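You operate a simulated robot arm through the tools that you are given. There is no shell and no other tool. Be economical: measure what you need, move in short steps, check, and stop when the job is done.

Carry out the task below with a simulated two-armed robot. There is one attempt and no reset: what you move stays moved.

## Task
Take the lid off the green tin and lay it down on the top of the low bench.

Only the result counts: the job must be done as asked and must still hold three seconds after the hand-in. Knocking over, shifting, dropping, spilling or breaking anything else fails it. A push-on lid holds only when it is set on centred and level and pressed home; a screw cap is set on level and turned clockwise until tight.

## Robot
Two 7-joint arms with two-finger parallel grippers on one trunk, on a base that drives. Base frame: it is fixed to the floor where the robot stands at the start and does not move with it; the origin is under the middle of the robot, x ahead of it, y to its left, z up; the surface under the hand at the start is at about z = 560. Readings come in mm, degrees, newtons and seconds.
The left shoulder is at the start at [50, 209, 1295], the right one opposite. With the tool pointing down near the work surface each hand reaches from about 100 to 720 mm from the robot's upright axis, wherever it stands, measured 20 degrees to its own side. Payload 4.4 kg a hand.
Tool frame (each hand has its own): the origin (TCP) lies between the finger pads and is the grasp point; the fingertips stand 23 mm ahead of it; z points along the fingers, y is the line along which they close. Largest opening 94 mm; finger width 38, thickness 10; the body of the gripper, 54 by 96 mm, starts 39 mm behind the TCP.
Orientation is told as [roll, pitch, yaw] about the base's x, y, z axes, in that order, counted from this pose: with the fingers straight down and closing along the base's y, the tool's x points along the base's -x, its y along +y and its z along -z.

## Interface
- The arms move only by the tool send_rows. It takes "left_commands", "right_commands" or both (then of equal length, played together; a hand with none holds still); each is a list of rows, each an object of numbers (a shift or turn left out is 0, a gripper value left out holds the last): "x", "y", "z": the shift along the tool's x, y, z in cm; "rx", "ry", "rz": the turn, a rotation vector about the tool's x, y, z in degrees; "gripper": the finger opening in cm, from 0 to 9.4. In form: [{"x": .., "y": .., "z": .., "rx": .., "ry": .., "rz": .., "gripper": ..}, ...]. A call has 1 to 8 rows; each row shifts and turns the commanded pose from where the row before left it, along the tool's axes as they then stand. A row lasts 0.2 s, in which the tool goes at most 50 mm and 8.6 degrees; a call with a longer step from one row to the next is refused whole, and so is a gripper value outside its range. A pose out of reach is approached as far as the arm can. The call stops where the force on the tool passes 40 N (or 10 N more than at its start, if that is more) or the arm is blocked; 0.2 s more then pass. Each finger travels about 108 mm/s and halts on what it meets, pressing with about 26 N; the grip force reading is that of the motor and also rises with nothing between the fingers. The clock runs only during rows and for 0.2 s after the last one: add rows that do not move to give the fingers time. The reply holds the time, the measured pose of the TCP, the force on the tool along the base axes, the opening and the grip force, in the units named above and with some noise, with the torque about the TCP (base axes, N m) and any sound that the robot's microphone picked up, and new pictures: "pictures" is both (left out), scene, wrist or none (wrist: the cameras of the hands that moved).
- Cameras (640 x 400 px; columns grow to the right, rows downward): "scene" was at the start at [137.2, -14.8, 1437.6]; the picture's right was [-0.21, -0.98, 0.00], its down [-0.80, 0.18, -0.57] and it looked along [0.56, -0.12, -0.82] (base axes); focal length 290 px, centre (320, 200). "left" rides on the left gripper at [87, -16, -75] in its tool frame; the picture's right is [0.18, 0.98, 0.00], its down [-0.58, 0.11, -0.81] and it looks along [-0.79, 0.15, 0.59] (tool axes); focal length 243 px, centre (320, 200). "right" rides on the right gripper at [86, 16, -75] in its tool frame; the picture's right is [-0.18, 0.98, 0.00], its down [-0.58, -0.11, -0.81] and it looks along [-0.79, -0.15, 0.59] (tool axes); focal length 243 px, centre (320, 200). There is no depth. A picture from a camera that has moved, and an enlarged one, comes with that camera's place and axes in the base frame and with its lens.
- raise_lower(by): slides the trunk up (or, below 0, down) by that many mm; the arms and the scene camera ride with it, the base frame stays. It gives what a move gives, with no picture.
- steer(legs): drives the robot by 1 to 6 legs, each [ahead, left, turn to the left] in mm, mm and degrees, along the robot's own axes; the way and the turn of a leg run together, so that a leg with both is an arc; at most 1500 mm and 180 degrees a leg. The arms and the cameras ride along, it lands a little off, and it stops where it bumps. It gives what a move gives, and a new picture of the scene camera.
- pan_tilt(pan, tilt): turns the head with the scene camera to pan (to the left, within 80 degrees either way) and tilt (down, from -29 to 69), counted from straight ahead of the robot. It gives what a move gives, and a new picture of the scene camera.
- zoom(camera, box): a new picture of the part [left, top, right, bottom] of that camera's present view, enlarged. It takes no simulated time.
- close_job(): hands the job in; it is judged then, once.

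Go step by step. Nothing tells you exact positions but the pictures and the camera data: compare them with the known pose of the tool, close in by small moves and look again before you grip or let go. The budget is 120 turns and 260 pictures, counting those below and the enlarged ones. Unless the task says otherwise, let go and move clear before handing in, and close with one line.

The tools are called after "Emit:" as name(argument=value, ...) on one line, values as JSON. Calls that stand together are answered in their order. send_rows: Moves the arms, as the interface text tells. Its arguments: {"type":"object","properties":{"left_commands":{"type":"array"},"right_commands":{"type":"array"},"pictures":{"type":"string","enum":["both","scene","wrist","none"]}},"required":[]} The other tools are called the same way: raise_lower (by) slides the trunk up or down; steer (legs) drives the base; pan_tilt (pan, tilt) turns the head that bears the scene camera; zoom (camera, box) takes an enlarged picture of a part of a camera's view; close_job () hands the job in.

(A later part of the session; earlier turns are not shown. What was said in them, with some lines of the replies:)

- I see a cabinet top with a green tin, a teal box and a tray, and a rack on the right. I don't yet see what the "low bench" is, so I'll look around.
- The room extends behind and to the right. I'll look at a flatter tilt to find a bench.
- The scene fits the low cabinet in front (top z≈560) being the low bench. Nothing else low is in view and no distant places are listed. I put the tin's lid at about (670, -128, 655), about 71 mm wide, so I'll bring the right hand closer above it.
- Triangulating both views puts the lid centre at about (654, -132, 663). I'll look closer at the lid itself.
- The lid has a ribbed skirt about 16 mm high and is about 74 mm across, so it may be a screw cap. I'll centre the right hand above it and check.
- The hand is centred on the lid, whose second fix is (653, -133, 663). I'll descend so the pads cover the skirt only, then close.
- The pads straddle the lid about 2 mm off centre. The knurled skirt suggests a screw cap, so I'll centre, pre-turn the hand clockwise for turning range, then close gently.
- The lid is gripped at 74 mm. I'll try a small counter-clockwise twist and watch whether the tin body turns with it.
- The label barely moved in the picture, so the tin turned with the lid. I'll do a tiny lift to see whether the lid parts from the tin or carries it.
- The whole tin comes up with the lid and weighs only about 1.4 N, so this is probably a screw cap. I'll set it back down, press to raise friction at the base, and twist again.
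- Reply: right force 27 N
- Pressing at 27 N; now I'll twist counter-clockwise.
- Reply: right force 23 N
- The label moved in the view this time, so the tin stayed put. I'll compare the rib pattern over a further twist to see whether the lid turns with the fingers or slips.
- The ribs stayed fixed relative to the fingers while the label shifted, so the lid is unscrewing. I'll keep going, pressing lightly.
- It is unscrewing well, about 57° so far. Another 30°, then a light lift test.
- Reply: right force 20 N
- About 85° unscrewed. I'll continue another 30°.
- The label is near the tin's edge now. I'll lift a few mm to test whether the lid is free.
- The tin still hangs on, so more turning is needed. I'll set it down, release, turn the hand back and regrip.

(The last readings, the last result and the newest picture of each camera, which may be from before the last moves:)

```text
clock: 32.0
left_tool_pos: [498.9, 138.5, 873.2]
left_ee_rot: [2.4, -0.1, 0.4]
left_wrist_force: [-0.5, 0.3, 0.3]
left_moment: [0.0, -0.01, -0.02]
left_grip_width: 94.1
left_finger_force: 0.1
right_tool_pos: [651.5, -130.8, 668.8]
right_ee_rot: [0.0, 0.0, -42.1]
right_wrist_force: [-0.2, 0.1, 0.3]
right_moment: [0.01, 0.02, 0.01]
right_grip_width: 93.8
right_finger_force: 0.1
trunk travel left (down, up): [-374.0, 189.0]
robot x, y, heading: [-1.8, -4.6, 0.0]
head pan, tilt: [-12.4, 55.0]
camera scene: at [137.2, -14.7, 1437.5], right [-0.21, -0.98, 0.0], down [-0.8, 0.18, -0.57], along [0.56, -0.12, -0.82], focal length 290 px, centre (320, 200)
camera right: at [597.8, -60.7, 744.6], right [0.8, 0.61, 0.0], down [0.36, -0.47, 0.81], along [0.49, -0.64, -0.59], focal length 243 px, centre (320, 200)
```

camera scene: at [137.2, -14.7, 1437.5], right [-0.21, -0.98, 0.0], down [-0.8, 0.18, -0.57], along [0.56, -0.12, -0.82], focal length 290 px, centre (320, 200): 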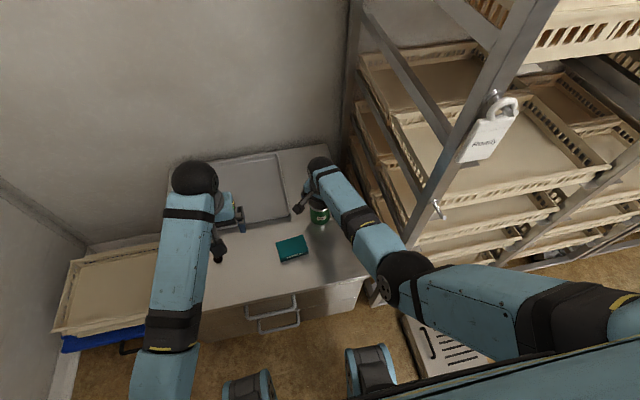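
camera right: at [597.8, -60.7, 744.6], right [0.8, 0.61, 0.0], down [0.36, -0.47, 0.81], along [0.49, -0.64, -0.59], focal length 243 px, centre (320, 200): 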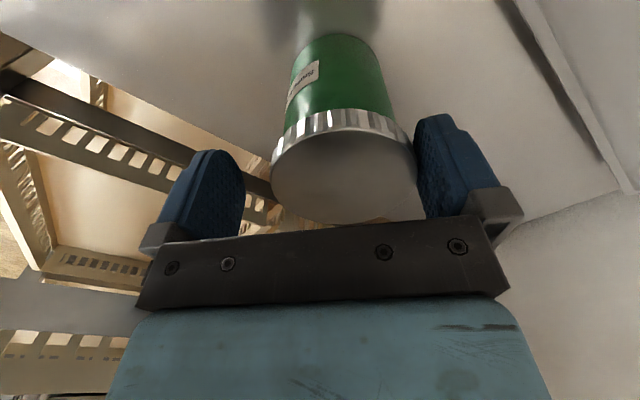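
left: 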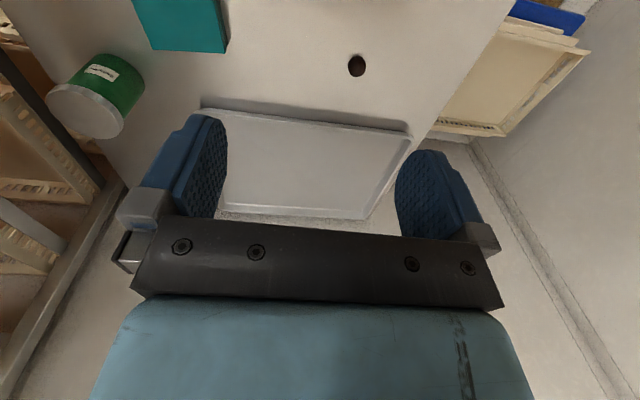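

The lid is about 8 mm off centre toward the +y finger. I'll recentre before closing.

Emit:
send_rows(right_commands=[{"y": 0.4}, {"y": 0.4}, {}], pictures="wrist")

```text
clock: 32.9
left_tool_pos: [501.1, 139.3, 874.0]
left_ee_rot: [2.4, -0.2, 0.3]
left_wrist_force: [1.1, 0.1, 0.0]
left_moment: [0.02, 0.0, 0.01]
left_grip_width: 93.9
left_finger_force: 0.1
right_tool_pos: [657.2, -125.7, 668.9]
right_ee_rot: [0.0, 0.1, -42.0]
right_wrist_force: [-0.3, 0.1, -0.1]
right_moment: [-0.01, -0.01, 0.0]
right_grip_width: 93.5
right_finger_force: 0.0
trunk travel left (down, up): [-374.0, 189.0]
robot x, y, heading: [1.2, 1.4, -0.2]
head pan, tilt: [-12.4, 55.0]
camera right: at [602.8, -55.2, 744.3], right [0.79, 0.61, 0.0], down [0.36, -0.47, 0.81], along [0.49, -0.64, -0.59], focal length 243 px, centre (320, 200)
```

right: 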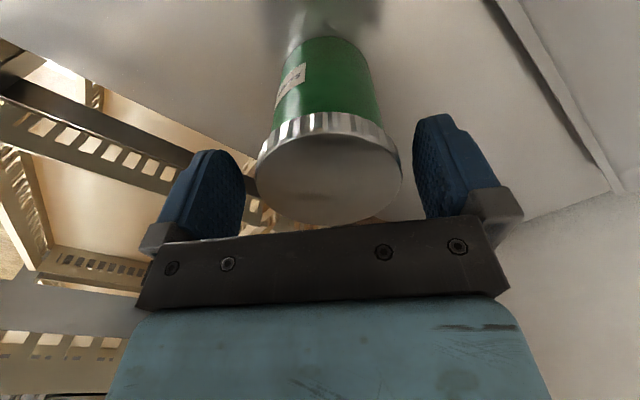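

Centred. Now I'll close and press, then twist.

Emit:
send_rows(right_commands=[{"gripper": 7.8}, {"gripper": 7.0}, {"gripper": 7.0}, {}, {"z": 0.3}, {"z": 0.2}, {}], pictures="wrist")

Emit:
send_rows(right_commands=[{"rz": -5}, {"rz": -5}, {"rz": -5}, {"rz": -5}, {"rz": -5}, {"rz": -5}, {"rz": -5}, {}], pictures="wrist")

```text
clock: 34.5
left_tool_pos: [498.2, 139.9, 875.2]
left_ee_rot: [2.4, -0.2, 0.4]
left_wrist_force: [-0.2, 0.4, 0.0]
left_moment: [-0.02, -0.01, 0.0]
left_grip_width: 94.0
left_finger_force: 0.1
right_tool_pos: [656.2, -125.2, 667.2]
right_ee_rot: [0.2, -0.4, -42.0]
right_wrist_force: [-2.7, 3.4, 23.8]
right_moment: [-0.05, -0.01, -0.01]
right_grip_width: 72.9
right_finger_force: 25.8
trunk travel left (down, up): [-374.0, 189.0]
robot x, y, heading: [-1.1, -1.1, -0.1]
head pan, tilt: [-12.4, 55.0]
camera right: at [603.1, -55.0, 743.0], right [0.79, 0.61, 0.01], down [0.35, -0.47, 0.81], along [0.49, -0.64, -0.59], focal length 243 px, centre (320, 200)
```

right: 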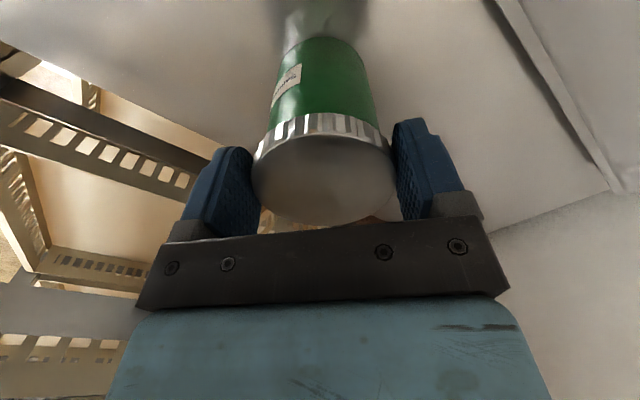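

```text
clock: 36.2
left_tool_pos: [498.2, 137.7, 877.4]
left_ee_rot: [2.4, -0.3, 0.4]
left_wrist_force: [-1.2, 0.7, -0.4]
left_moment: [-0.01, 0.0, -0.02]
left_grip_width: 94.2
left_finger_force: 0.2
right_tool_pos: [657.0, -125.9, 666.8]
right_ee_rot: [0.1, -0.2, -6.9]
right_wrist_force: [-0.9, -7.7, 24.4]
right_moment: [-0.21, -0.22, -0.08]
right_grip_width: 72.9
right_finger_force: 26.5
trunk travel left (down, up): [-374.0, 189.0]
robot x, y, heading: [0.3, -0.4, 0.4]
head pan, tilt: [-12.4, 55.0]
camera right: at [571.5, -98.3, 741.9], right [0.3, 0.95, 0.0], down [0.56, -0.18, 0.81], along [0.77, -0.24, -0.59], focal length 243 px, centre (320, 200)
```

right: 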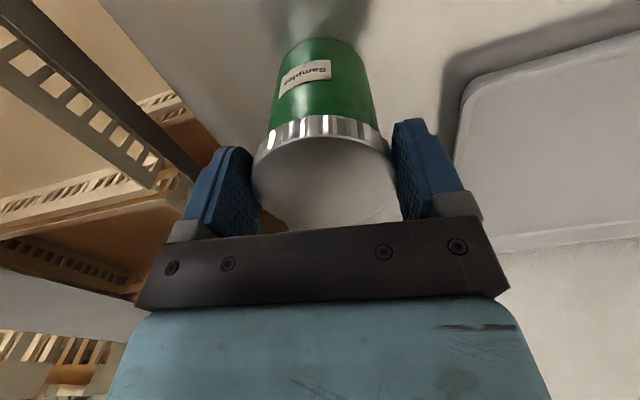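

It is turning well. I'll continue.

Emit:
send_rows(right_commands=[{"rz": -6}, {"rz": -6}, {"rz": -6}, {"rz": -6}, {"rz": -6}, {"rz": -6}, {"rz": -6}, {"rz": -6}], pictures="wrist")

Emit:
send_rows(right_commands=[{"rz": -6}, {"rz": -6}, {"rz": -6}, {"rz": -6}, {"rz": -6}, {"rz": -6}, {"rz": -6}, {"rz": -6}], pictures="wrist")

Emit:
send_rows(right_commands=[{"z": -0.5}, {"z": -0.3}, {"z": -0.3}, {"z": -0.3}, {}], pictures="wrist")

```text
clock: 38.0
left_tool_pos: [498.5, 138.5, 875.4]
left_ee_rot: [2.4, -0.4, 0.4]
left_wrist_force: [0.6, 0.4, 0.3]
left_moment: [-0.01, -0.02, -0.01]
left_grip_width: 93.8
left_finger_force: 0.0
right_tool_pos: [656.6, -124.5, 666.9]
right_ee_rot: [-0.1, -0.2, 41.1]
right_wrist_force: [7.4, -2.9, 26.3]
right_moment: [0.15, -0.43, -0.13]
right_grip_width: 72.9
right_finger_force: 26.1
trunk travel left (down, up): [-374.0, 189.0]
robot x, y, heading: [-0.6, 1.4, -0.2]
head pan, tilt: [-12.4, 55.0]
camera right: at [580.0, -168.7, 741.7], right [-0.51, 0.86, 0.0], down [0.51, 0.3, 0.81], along [0.7, 0.41, -0.59], focal length 243 px, centre (320, 200)
```

right: 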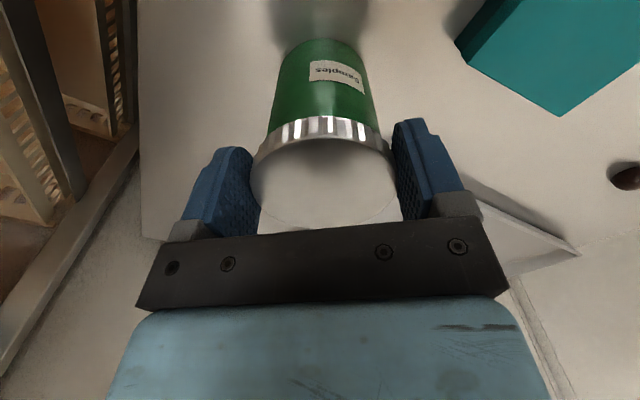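

```text
clock: 39.9
left_tool_pos: [499.1, 139.2, 874.5]
left_ee_rot: [2.4, -0.1, 0.4]
left_wrist_force: [-0.3, 0.5, -0.4]
left_moment: [0.0, 0.02, -0.02]
left_grip_width: 94.0
left_finger_force: 0.1
right_tool_pos: [655.3, -126.4, 662.6]
right_ee_rot: [0.2, 0.1, 89.1]
right_wrist_force: [-3.1, -1.3, 6.4]
right_moment: [-0.1, 0.07, 0.01]
right_grip_width: 72.8
right_finger_force: 25.9
trunk travel left (down, up): [-374.0, 189.0]
robot x, y, heading: [-0.6, -1.1, 0.3]
head pan, tilt: [-12.4, 55.0]
camera right: at [637.0, -212.1, 738.7], right [-0.98, 0.2, 0.0], down [0.12, 0.58, 0.8], along [0.16, 0.79, -0.59], focal length 243 px, centre (320, 200)
```

right: 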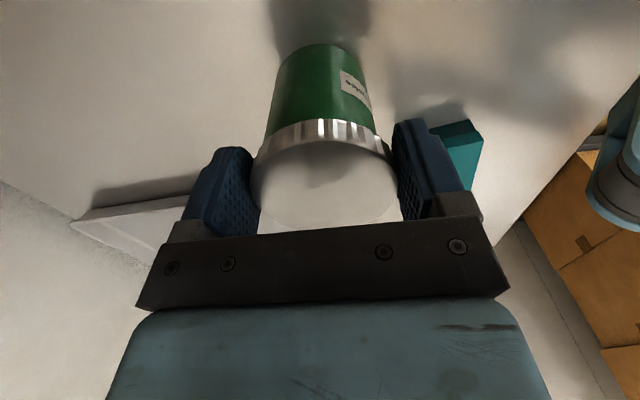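

```text
clock: 41.0
left_tool_pos: [500.3, 137.6, 874.8]
left_ee_rot: [2.4, -0.1, 0.4]
left_wrist_force: [0.2, 0.4, -0.4]
left_moment: [0.0, -0.02, 0.0]
left_grip_width: 94.0
left_finger_force: 0.0
right_tool_pos: [656.3, -125.3, 678.6]
right_ee_rot: [0.0, 0.0, 89.0]
right_wrist_force: [0.0, -0.2, -0.5]
right_moment: [0.0, 0.03, -0.01]
right_grip_width: 72.7
right_finger_force: 25.9
trunk travel left (down, up): [-374.0, 189.0]
robot x, y, heading: [2.3, -2.2, 0.0]
head pan, tilt: [-12.4, 55.0]
camera right: at [638.8, -211.4, 753.0], right [-0.98, 0.2, 0.0], down [0.12, 0.58, 0.81], along [0.16, 0.79, -0.59], focal length 243 px, centre (320, 200)
```

right: 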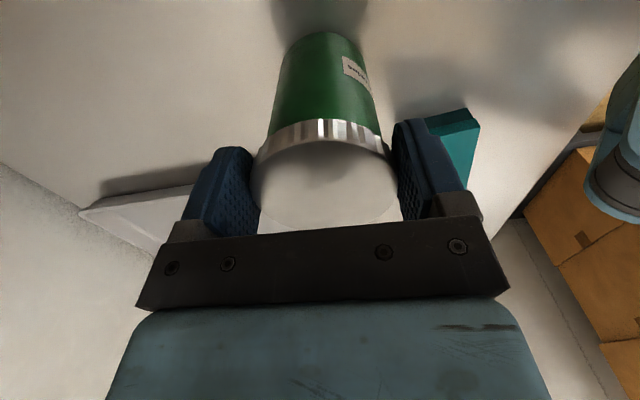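

The upward load dropped to 0.5 N from 1.9 N, so the lid seems free. I'll lift straight up further and check.

Emit:
send_rows(right_commands=[{"z": -1}, {"z": -1.5}, {"z": -2}, {"z": -2}, {}], pictures="wrist")

Emit:
zoom(camera="scene", box=[220, 150, 400, 270])

```text
clock: 42.2
left_tool_pos: [499.3, 139.2, 873.3]
left_ee_rot: [2.4, 0.0, 0.4]
left_wrist_force: [0.1, -0.1, -0.2]
left_moment: [0.04, 0.02, 0.03]
left_grip_width: 93.9
left_finger_force: 0.2
right_tool_pos: [657.6, -125.0, 743.8]
right_ee_rot: [0.1, 0.0, 88.9]
right_wrist_force: [-0.1, 0.9, -0.8]
right_moment: [0.0, -0.04, 0.02]
right_grip_width: 73.0
right_finger_force: 25.9
trunk travel left (down, up): [-374.0, 189.0]
robot x, y, heading: [-1.4, -0.8, 0.1]
head pan, tilt: [-12.4, 55.0]
camera right: at [638.8, -211.1, 818.8], right [-0.98, 0.2, 0.0], down [0.12, 0.58, 0.81], along [0.16, 0.79, -0.59], focal length 243 px, centre (320, 200)
```

right: 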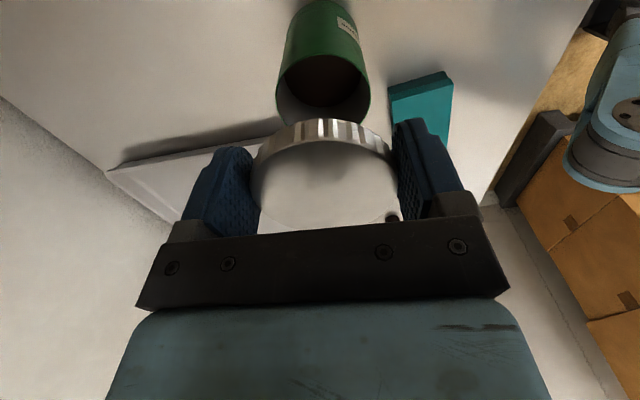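

```text
3.33 times, centred on (310, 210) of scene
camera zoom: at [137.4, -14.8, 1437.5], right [-0.21, -0.98, 0.0], down [-0.8, 0.18, -0.57], along [0.56, -0.12, -0.82], focal length 965 px, centre (353, 167)
```

zoom: 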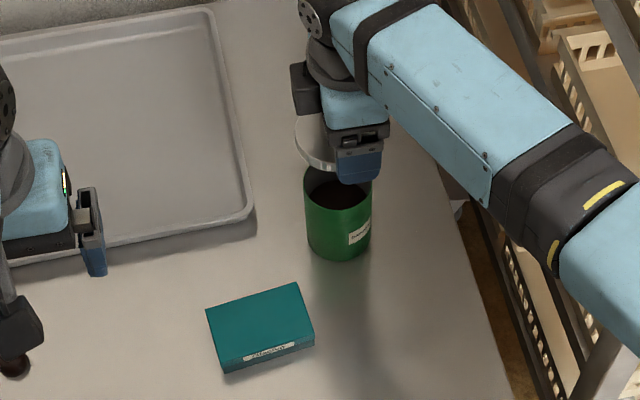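

The lid is off and the tin stands upright. I'll carry the lid to clear bench space right of the book, around (500, -135), and lower it.

Emit:
send_rows(right_commands=[{"y": 4, "x": 0.3}, {"y": 4, "x": 0.3}, {"y": 4, "x": 0.3}, {"y": 3.7, "x": 0.1}, {"z": 4}, {"z": 4}, {"z": 4}, {}], pictures="both")

Emit:
zoom(camera="scene", box=[220, 180, 400, 300])

```text
clock: 44.0
left_tool_pos: [499.6, 138.5, 875.0]
left_ee_rot: [2.4, -0.1, 0.3]
left_wrist_force: [-0.5, -0.4, -0.3]
left_moment: [-0.01, 0.02, 0.01]
left_grip_width: 93.9
left_finger_force: 0.2
right_tool_pos: [499.4, -129.0, 623.4]
right_ee_rot: [0.0, 0.0, 89.0]
right_wrist_force: [0.0, -0.6, -0.4]
right_moment: [-0.02, -0.03, 0.0]
right_grip_width: 72.9
right_finger_force: 26.0
trunk travel left (down, up): [-374.0, 189.0]
robot x, y, heading: [1.7, 3.6, 0.2]
head pan, tilt: [-12.4, 55.0]
camera scene: at [136.9, -15.0, 1437.6], right [-0.21, -0.98, 0.0], down [-0.8, 0.18, -0.57], along [0.56, -0.12, -0.82], focal length 290 px, centre (320, 200)
camera right: at [481.6, -215.8, 699.3], right [-0.98, 0.2, 0.0], down [0.12, 0.58, 0.81], along [0.16, 0.79, -0.59], focal length 243 px, centre (320, 200)
```

scene: 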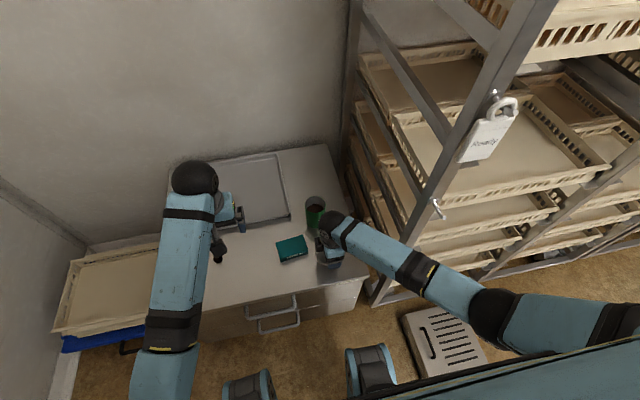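
right: 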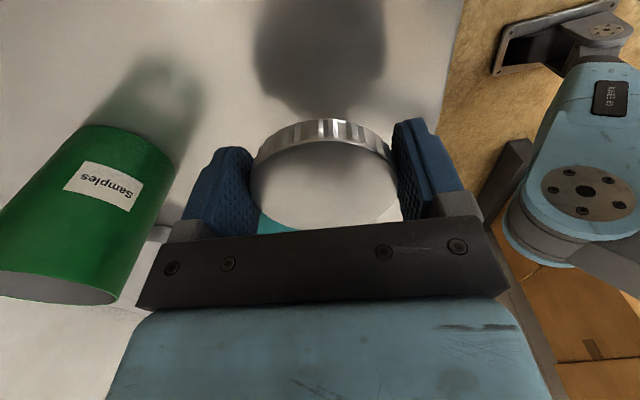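

```text
3.33 times, centred on (310, 240) of scene
camera zoom: at [136.9, -15.0, 1437.6], right [-0.21, -0.98, 0.0], down [-0.8, 0.18, -0.57], along [0.56, -0.12, -0.82], focal length 965 px, centre (353, 67)
```

zoom: 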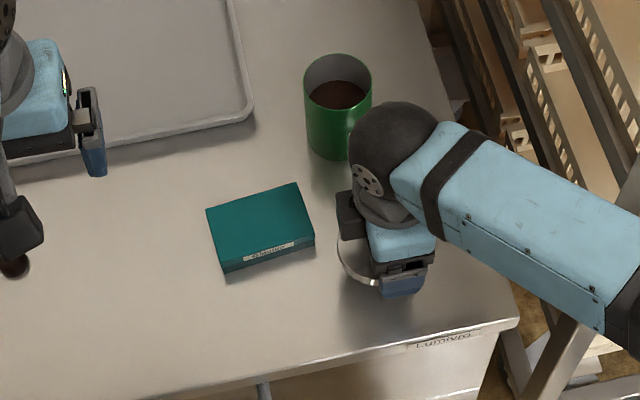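

There is clear bench beneath. I'll lower until the fingertips almost touch.

Emit:
send_rows(right_commands=[{"z": 1.5}, {"z": 1.2}, {"z": 0.5}, {"z": 0.3}, {"z": 0.3}, {"z": 0.3}, {}], pictures="wrist")

Emit:
zoom(camera="scene", box=[290, 220, 370, 290])

```text
clock: 45.6
left_tool_pos: [499.6, 138.3, 876.1]
left_ee_rot: [2.4, -0.2, 0.3]
left_wrist_force: [0.1, 0.3, -0.5]
left_moment: [-0.01, -0.02, -0.03]
left_grip_width: 94.1
left_finger_force: 0.0
right_tool_pos: [499.5, -133.3, 582.7]
right_ee_rot: [-0.1, 0.0, 89.0]
right_wrist_force: [-3.0, -4.3, 12.8]
right_moment: [-0.04, 0.6, 0.1]
right_grip_width: 73.2
right_finger_force: 26.0
trunk travel left (down, up): [-374.0, 189.0]
robot x, y, heading: [3.2, 1.1, 0.1]
head pan, tilt: [-12.4, 55.0]
camera right: at [481.6, -218.5, 658.5], right [-0.98, 0.2, 0.0], down [0.12, 0.58, 0.81], along [0.16, 0.79, -0.59], focal length 243 px, centre (320, 200)
```

right: 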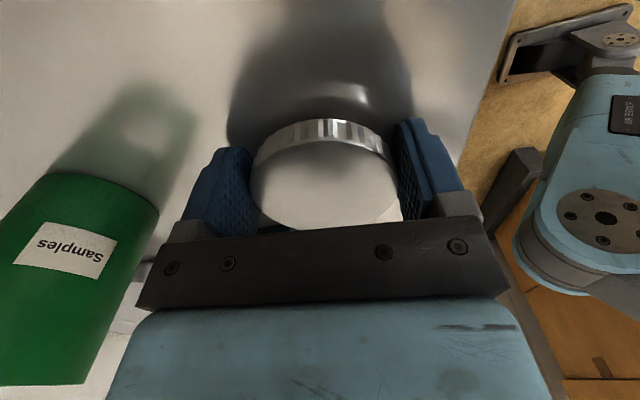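

```text
5.71 times, centred on (330, 255) of scene
camera zoom: at [135.9, -14.8, 1437.9], right [-0.21, -0.98, 0.0], down [-0.8, 0.18, -0.57], along [0.56, -0.12, -0.82], focal length 1655 px, centre (263, -114)
```

zoom: 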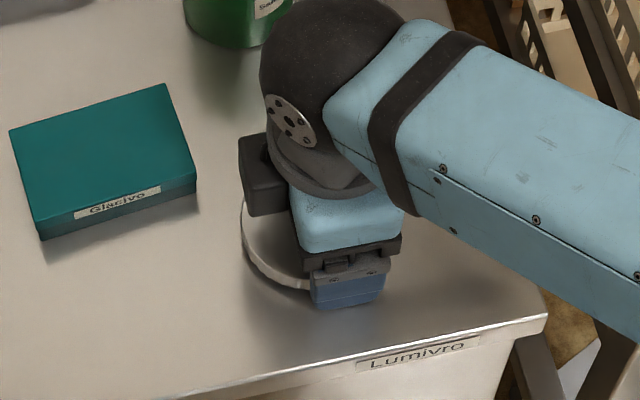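

The fingertips rest on the bench and the lid is only millimetres above it. I'll ease the push off and open slowly so it settles flat.

Emit:
send_rows(right_commands=[{"z": -0.1, "gripper": 7.3}, {"gripper": 7.35}, {"gripper": 7.4}, {"gripper": 7.5}, {"gripper": 7.8}, {"gripper": 8.6}, {"gripper": 9.4}, {}], pictures="wrist")

Emit:
zoom(camera="scene", box=[290, 220, 370, 290])

```text
clock: 47.5
left_tool_pos: [499.7, 138.4, 873.1]
left_ee_rot: [2.4, -0.2, 0.4]
left_wrist_force: [-0.1, -1.1, -0.9]
left_moment: [-0.04, 0.02, 0.0]
left_grip_width: 93.9
left_finger_force: 0.1
right_tool_pos: [499.1, -134.0, 582.1]
right_ee_rot: [0.0, 0.1, 89.0]
right_wrist_force: [0.6, -3.4, 7.3]
right_moment: [0.08, 0.39, 0.08]
right_grip_width: 93.9
right_finger_force: 0.1
trunk travel left (down, up): [-374.0, 189.0]
robot x, y, heading: [0.5, -3.4, 0.0]
head pan, tilt: [-12.4, 55.0]
camera right: at [481.5, -219.3, 658.5], right [-0.98, 0.2, 0.0], down [0.12, 0.58, 0.81], along [0.16, 0.79, -0.59], focal length 243 px, centre (320, 200)
```

right: 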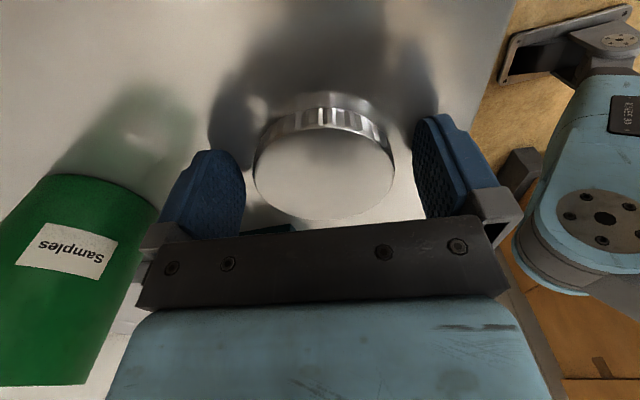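

```text
5.71 times, centred on (330, 255) of scene
camera zoom: at [136.6, -14.9, 1437.6], right [-0.21, -0.98, 0.0], down [-0.8, 0.18, -0.57], along [0.56, -0.12, -0.82], focal length 1655 px, centre (263, -114)
```

zoom: 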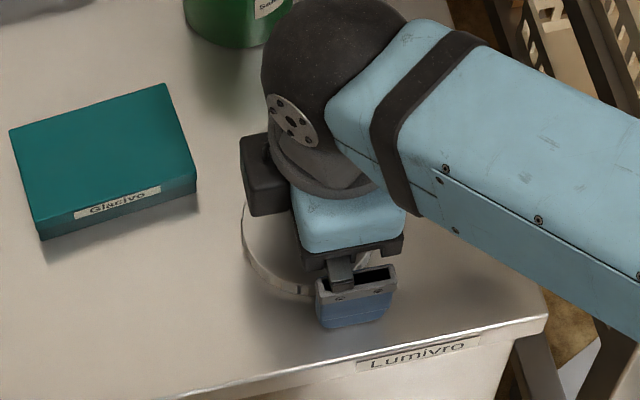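

The lid is lying flat between the open fingers with clearance on both sides. I'll lift straight up and clear.

Emit:
send_rows(right_commands=[{"z": -2}, {"z": -4}, {"z": -4.5}, {"z": -4.5}, {"z": -4.5}, {"z": -4.5}, {}, {}], pictures="both")

Emit:
zoom(camera="scene", box=[220, 180, 400, 300])

```text
clock: 49.2
left_tool_pos: [498.9, 141.0, 873.7]
left_ee_rot: [2.3, -0.3, 0.4]
left_wrist_force: [-0.4, 0.3, 0.6]
left_moment: [0.02, -0.02, -0.01]
left_grip_width: 93.6
left_finger_force: 0.1
right_tool_pos: [487.1, -126.6, 815.7]
right_ee_rot: [1.3, 0.0, 89.6]
right_wrist_force: [0.6, -0.3, -0.4]
right_moment: [0.0, 0.02, 0.02]
right_grip_width: 93.8
right_finger_force: 0.1
trunk travel left (down, up): [-374.0, 189.0]
robot x, y, heading: [-3.0, -2.4, -0.1]
head pan, tilt: [-12.4, 55.0]
camera scene: at [135.4, -12.2, 1437.0], right [-0.21, -0.98, 0.0], down [-0.8, 0.17, -0.57], along [0.56, -0.12, -0.82], focal length 290 px, centre (320, 200)
camera right: at [471.2, -212.7, 891.3], right [-0.98, 0.19, 0.02], down [0.13, 0.58, 0.8], along [0.14, 0.79, -0.59], focal length 243 px, centre (320, 200)
```

scene: 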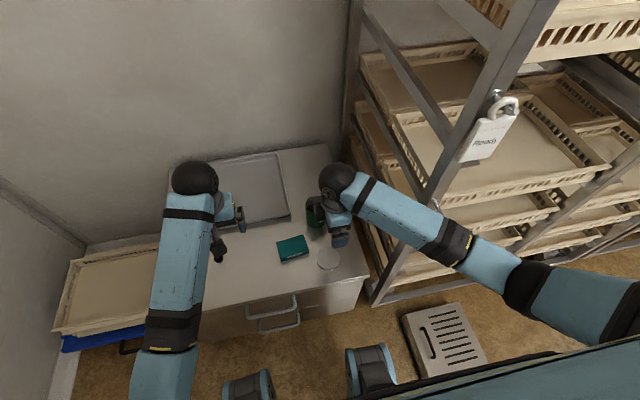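
right: 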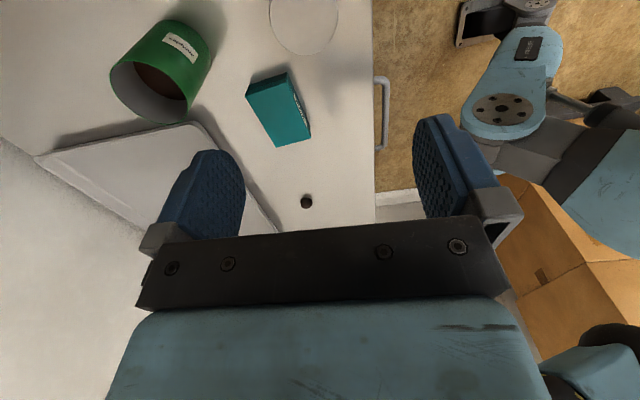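

```text
3.33 times, centred on (310, 240) of scene
camera zoom: at [135.4, -12.2, 1437.0], right [-0.21, -0.98, 0.0], down [-0.8, 0.17, -0.57], along [0.56, -0.12, -0.82], focal length 965 px, centre (353, 67)
```

zoom: 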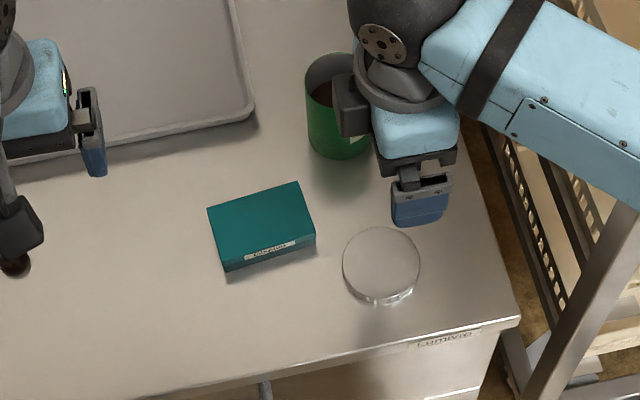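

The lid lies flat on the bench top, the tin stands upright and nothing else has moved. The hand is clear, so I'm handing in.

Emit:
close_job()

```text
The job is handed in.
```

I unscrewed the lid from the green tin and laid it flat on top of the low cabinet in front of the robot, which I took to be the low bench. The tin stayed upright, about 1 cm from where it started, and the job is handed in.
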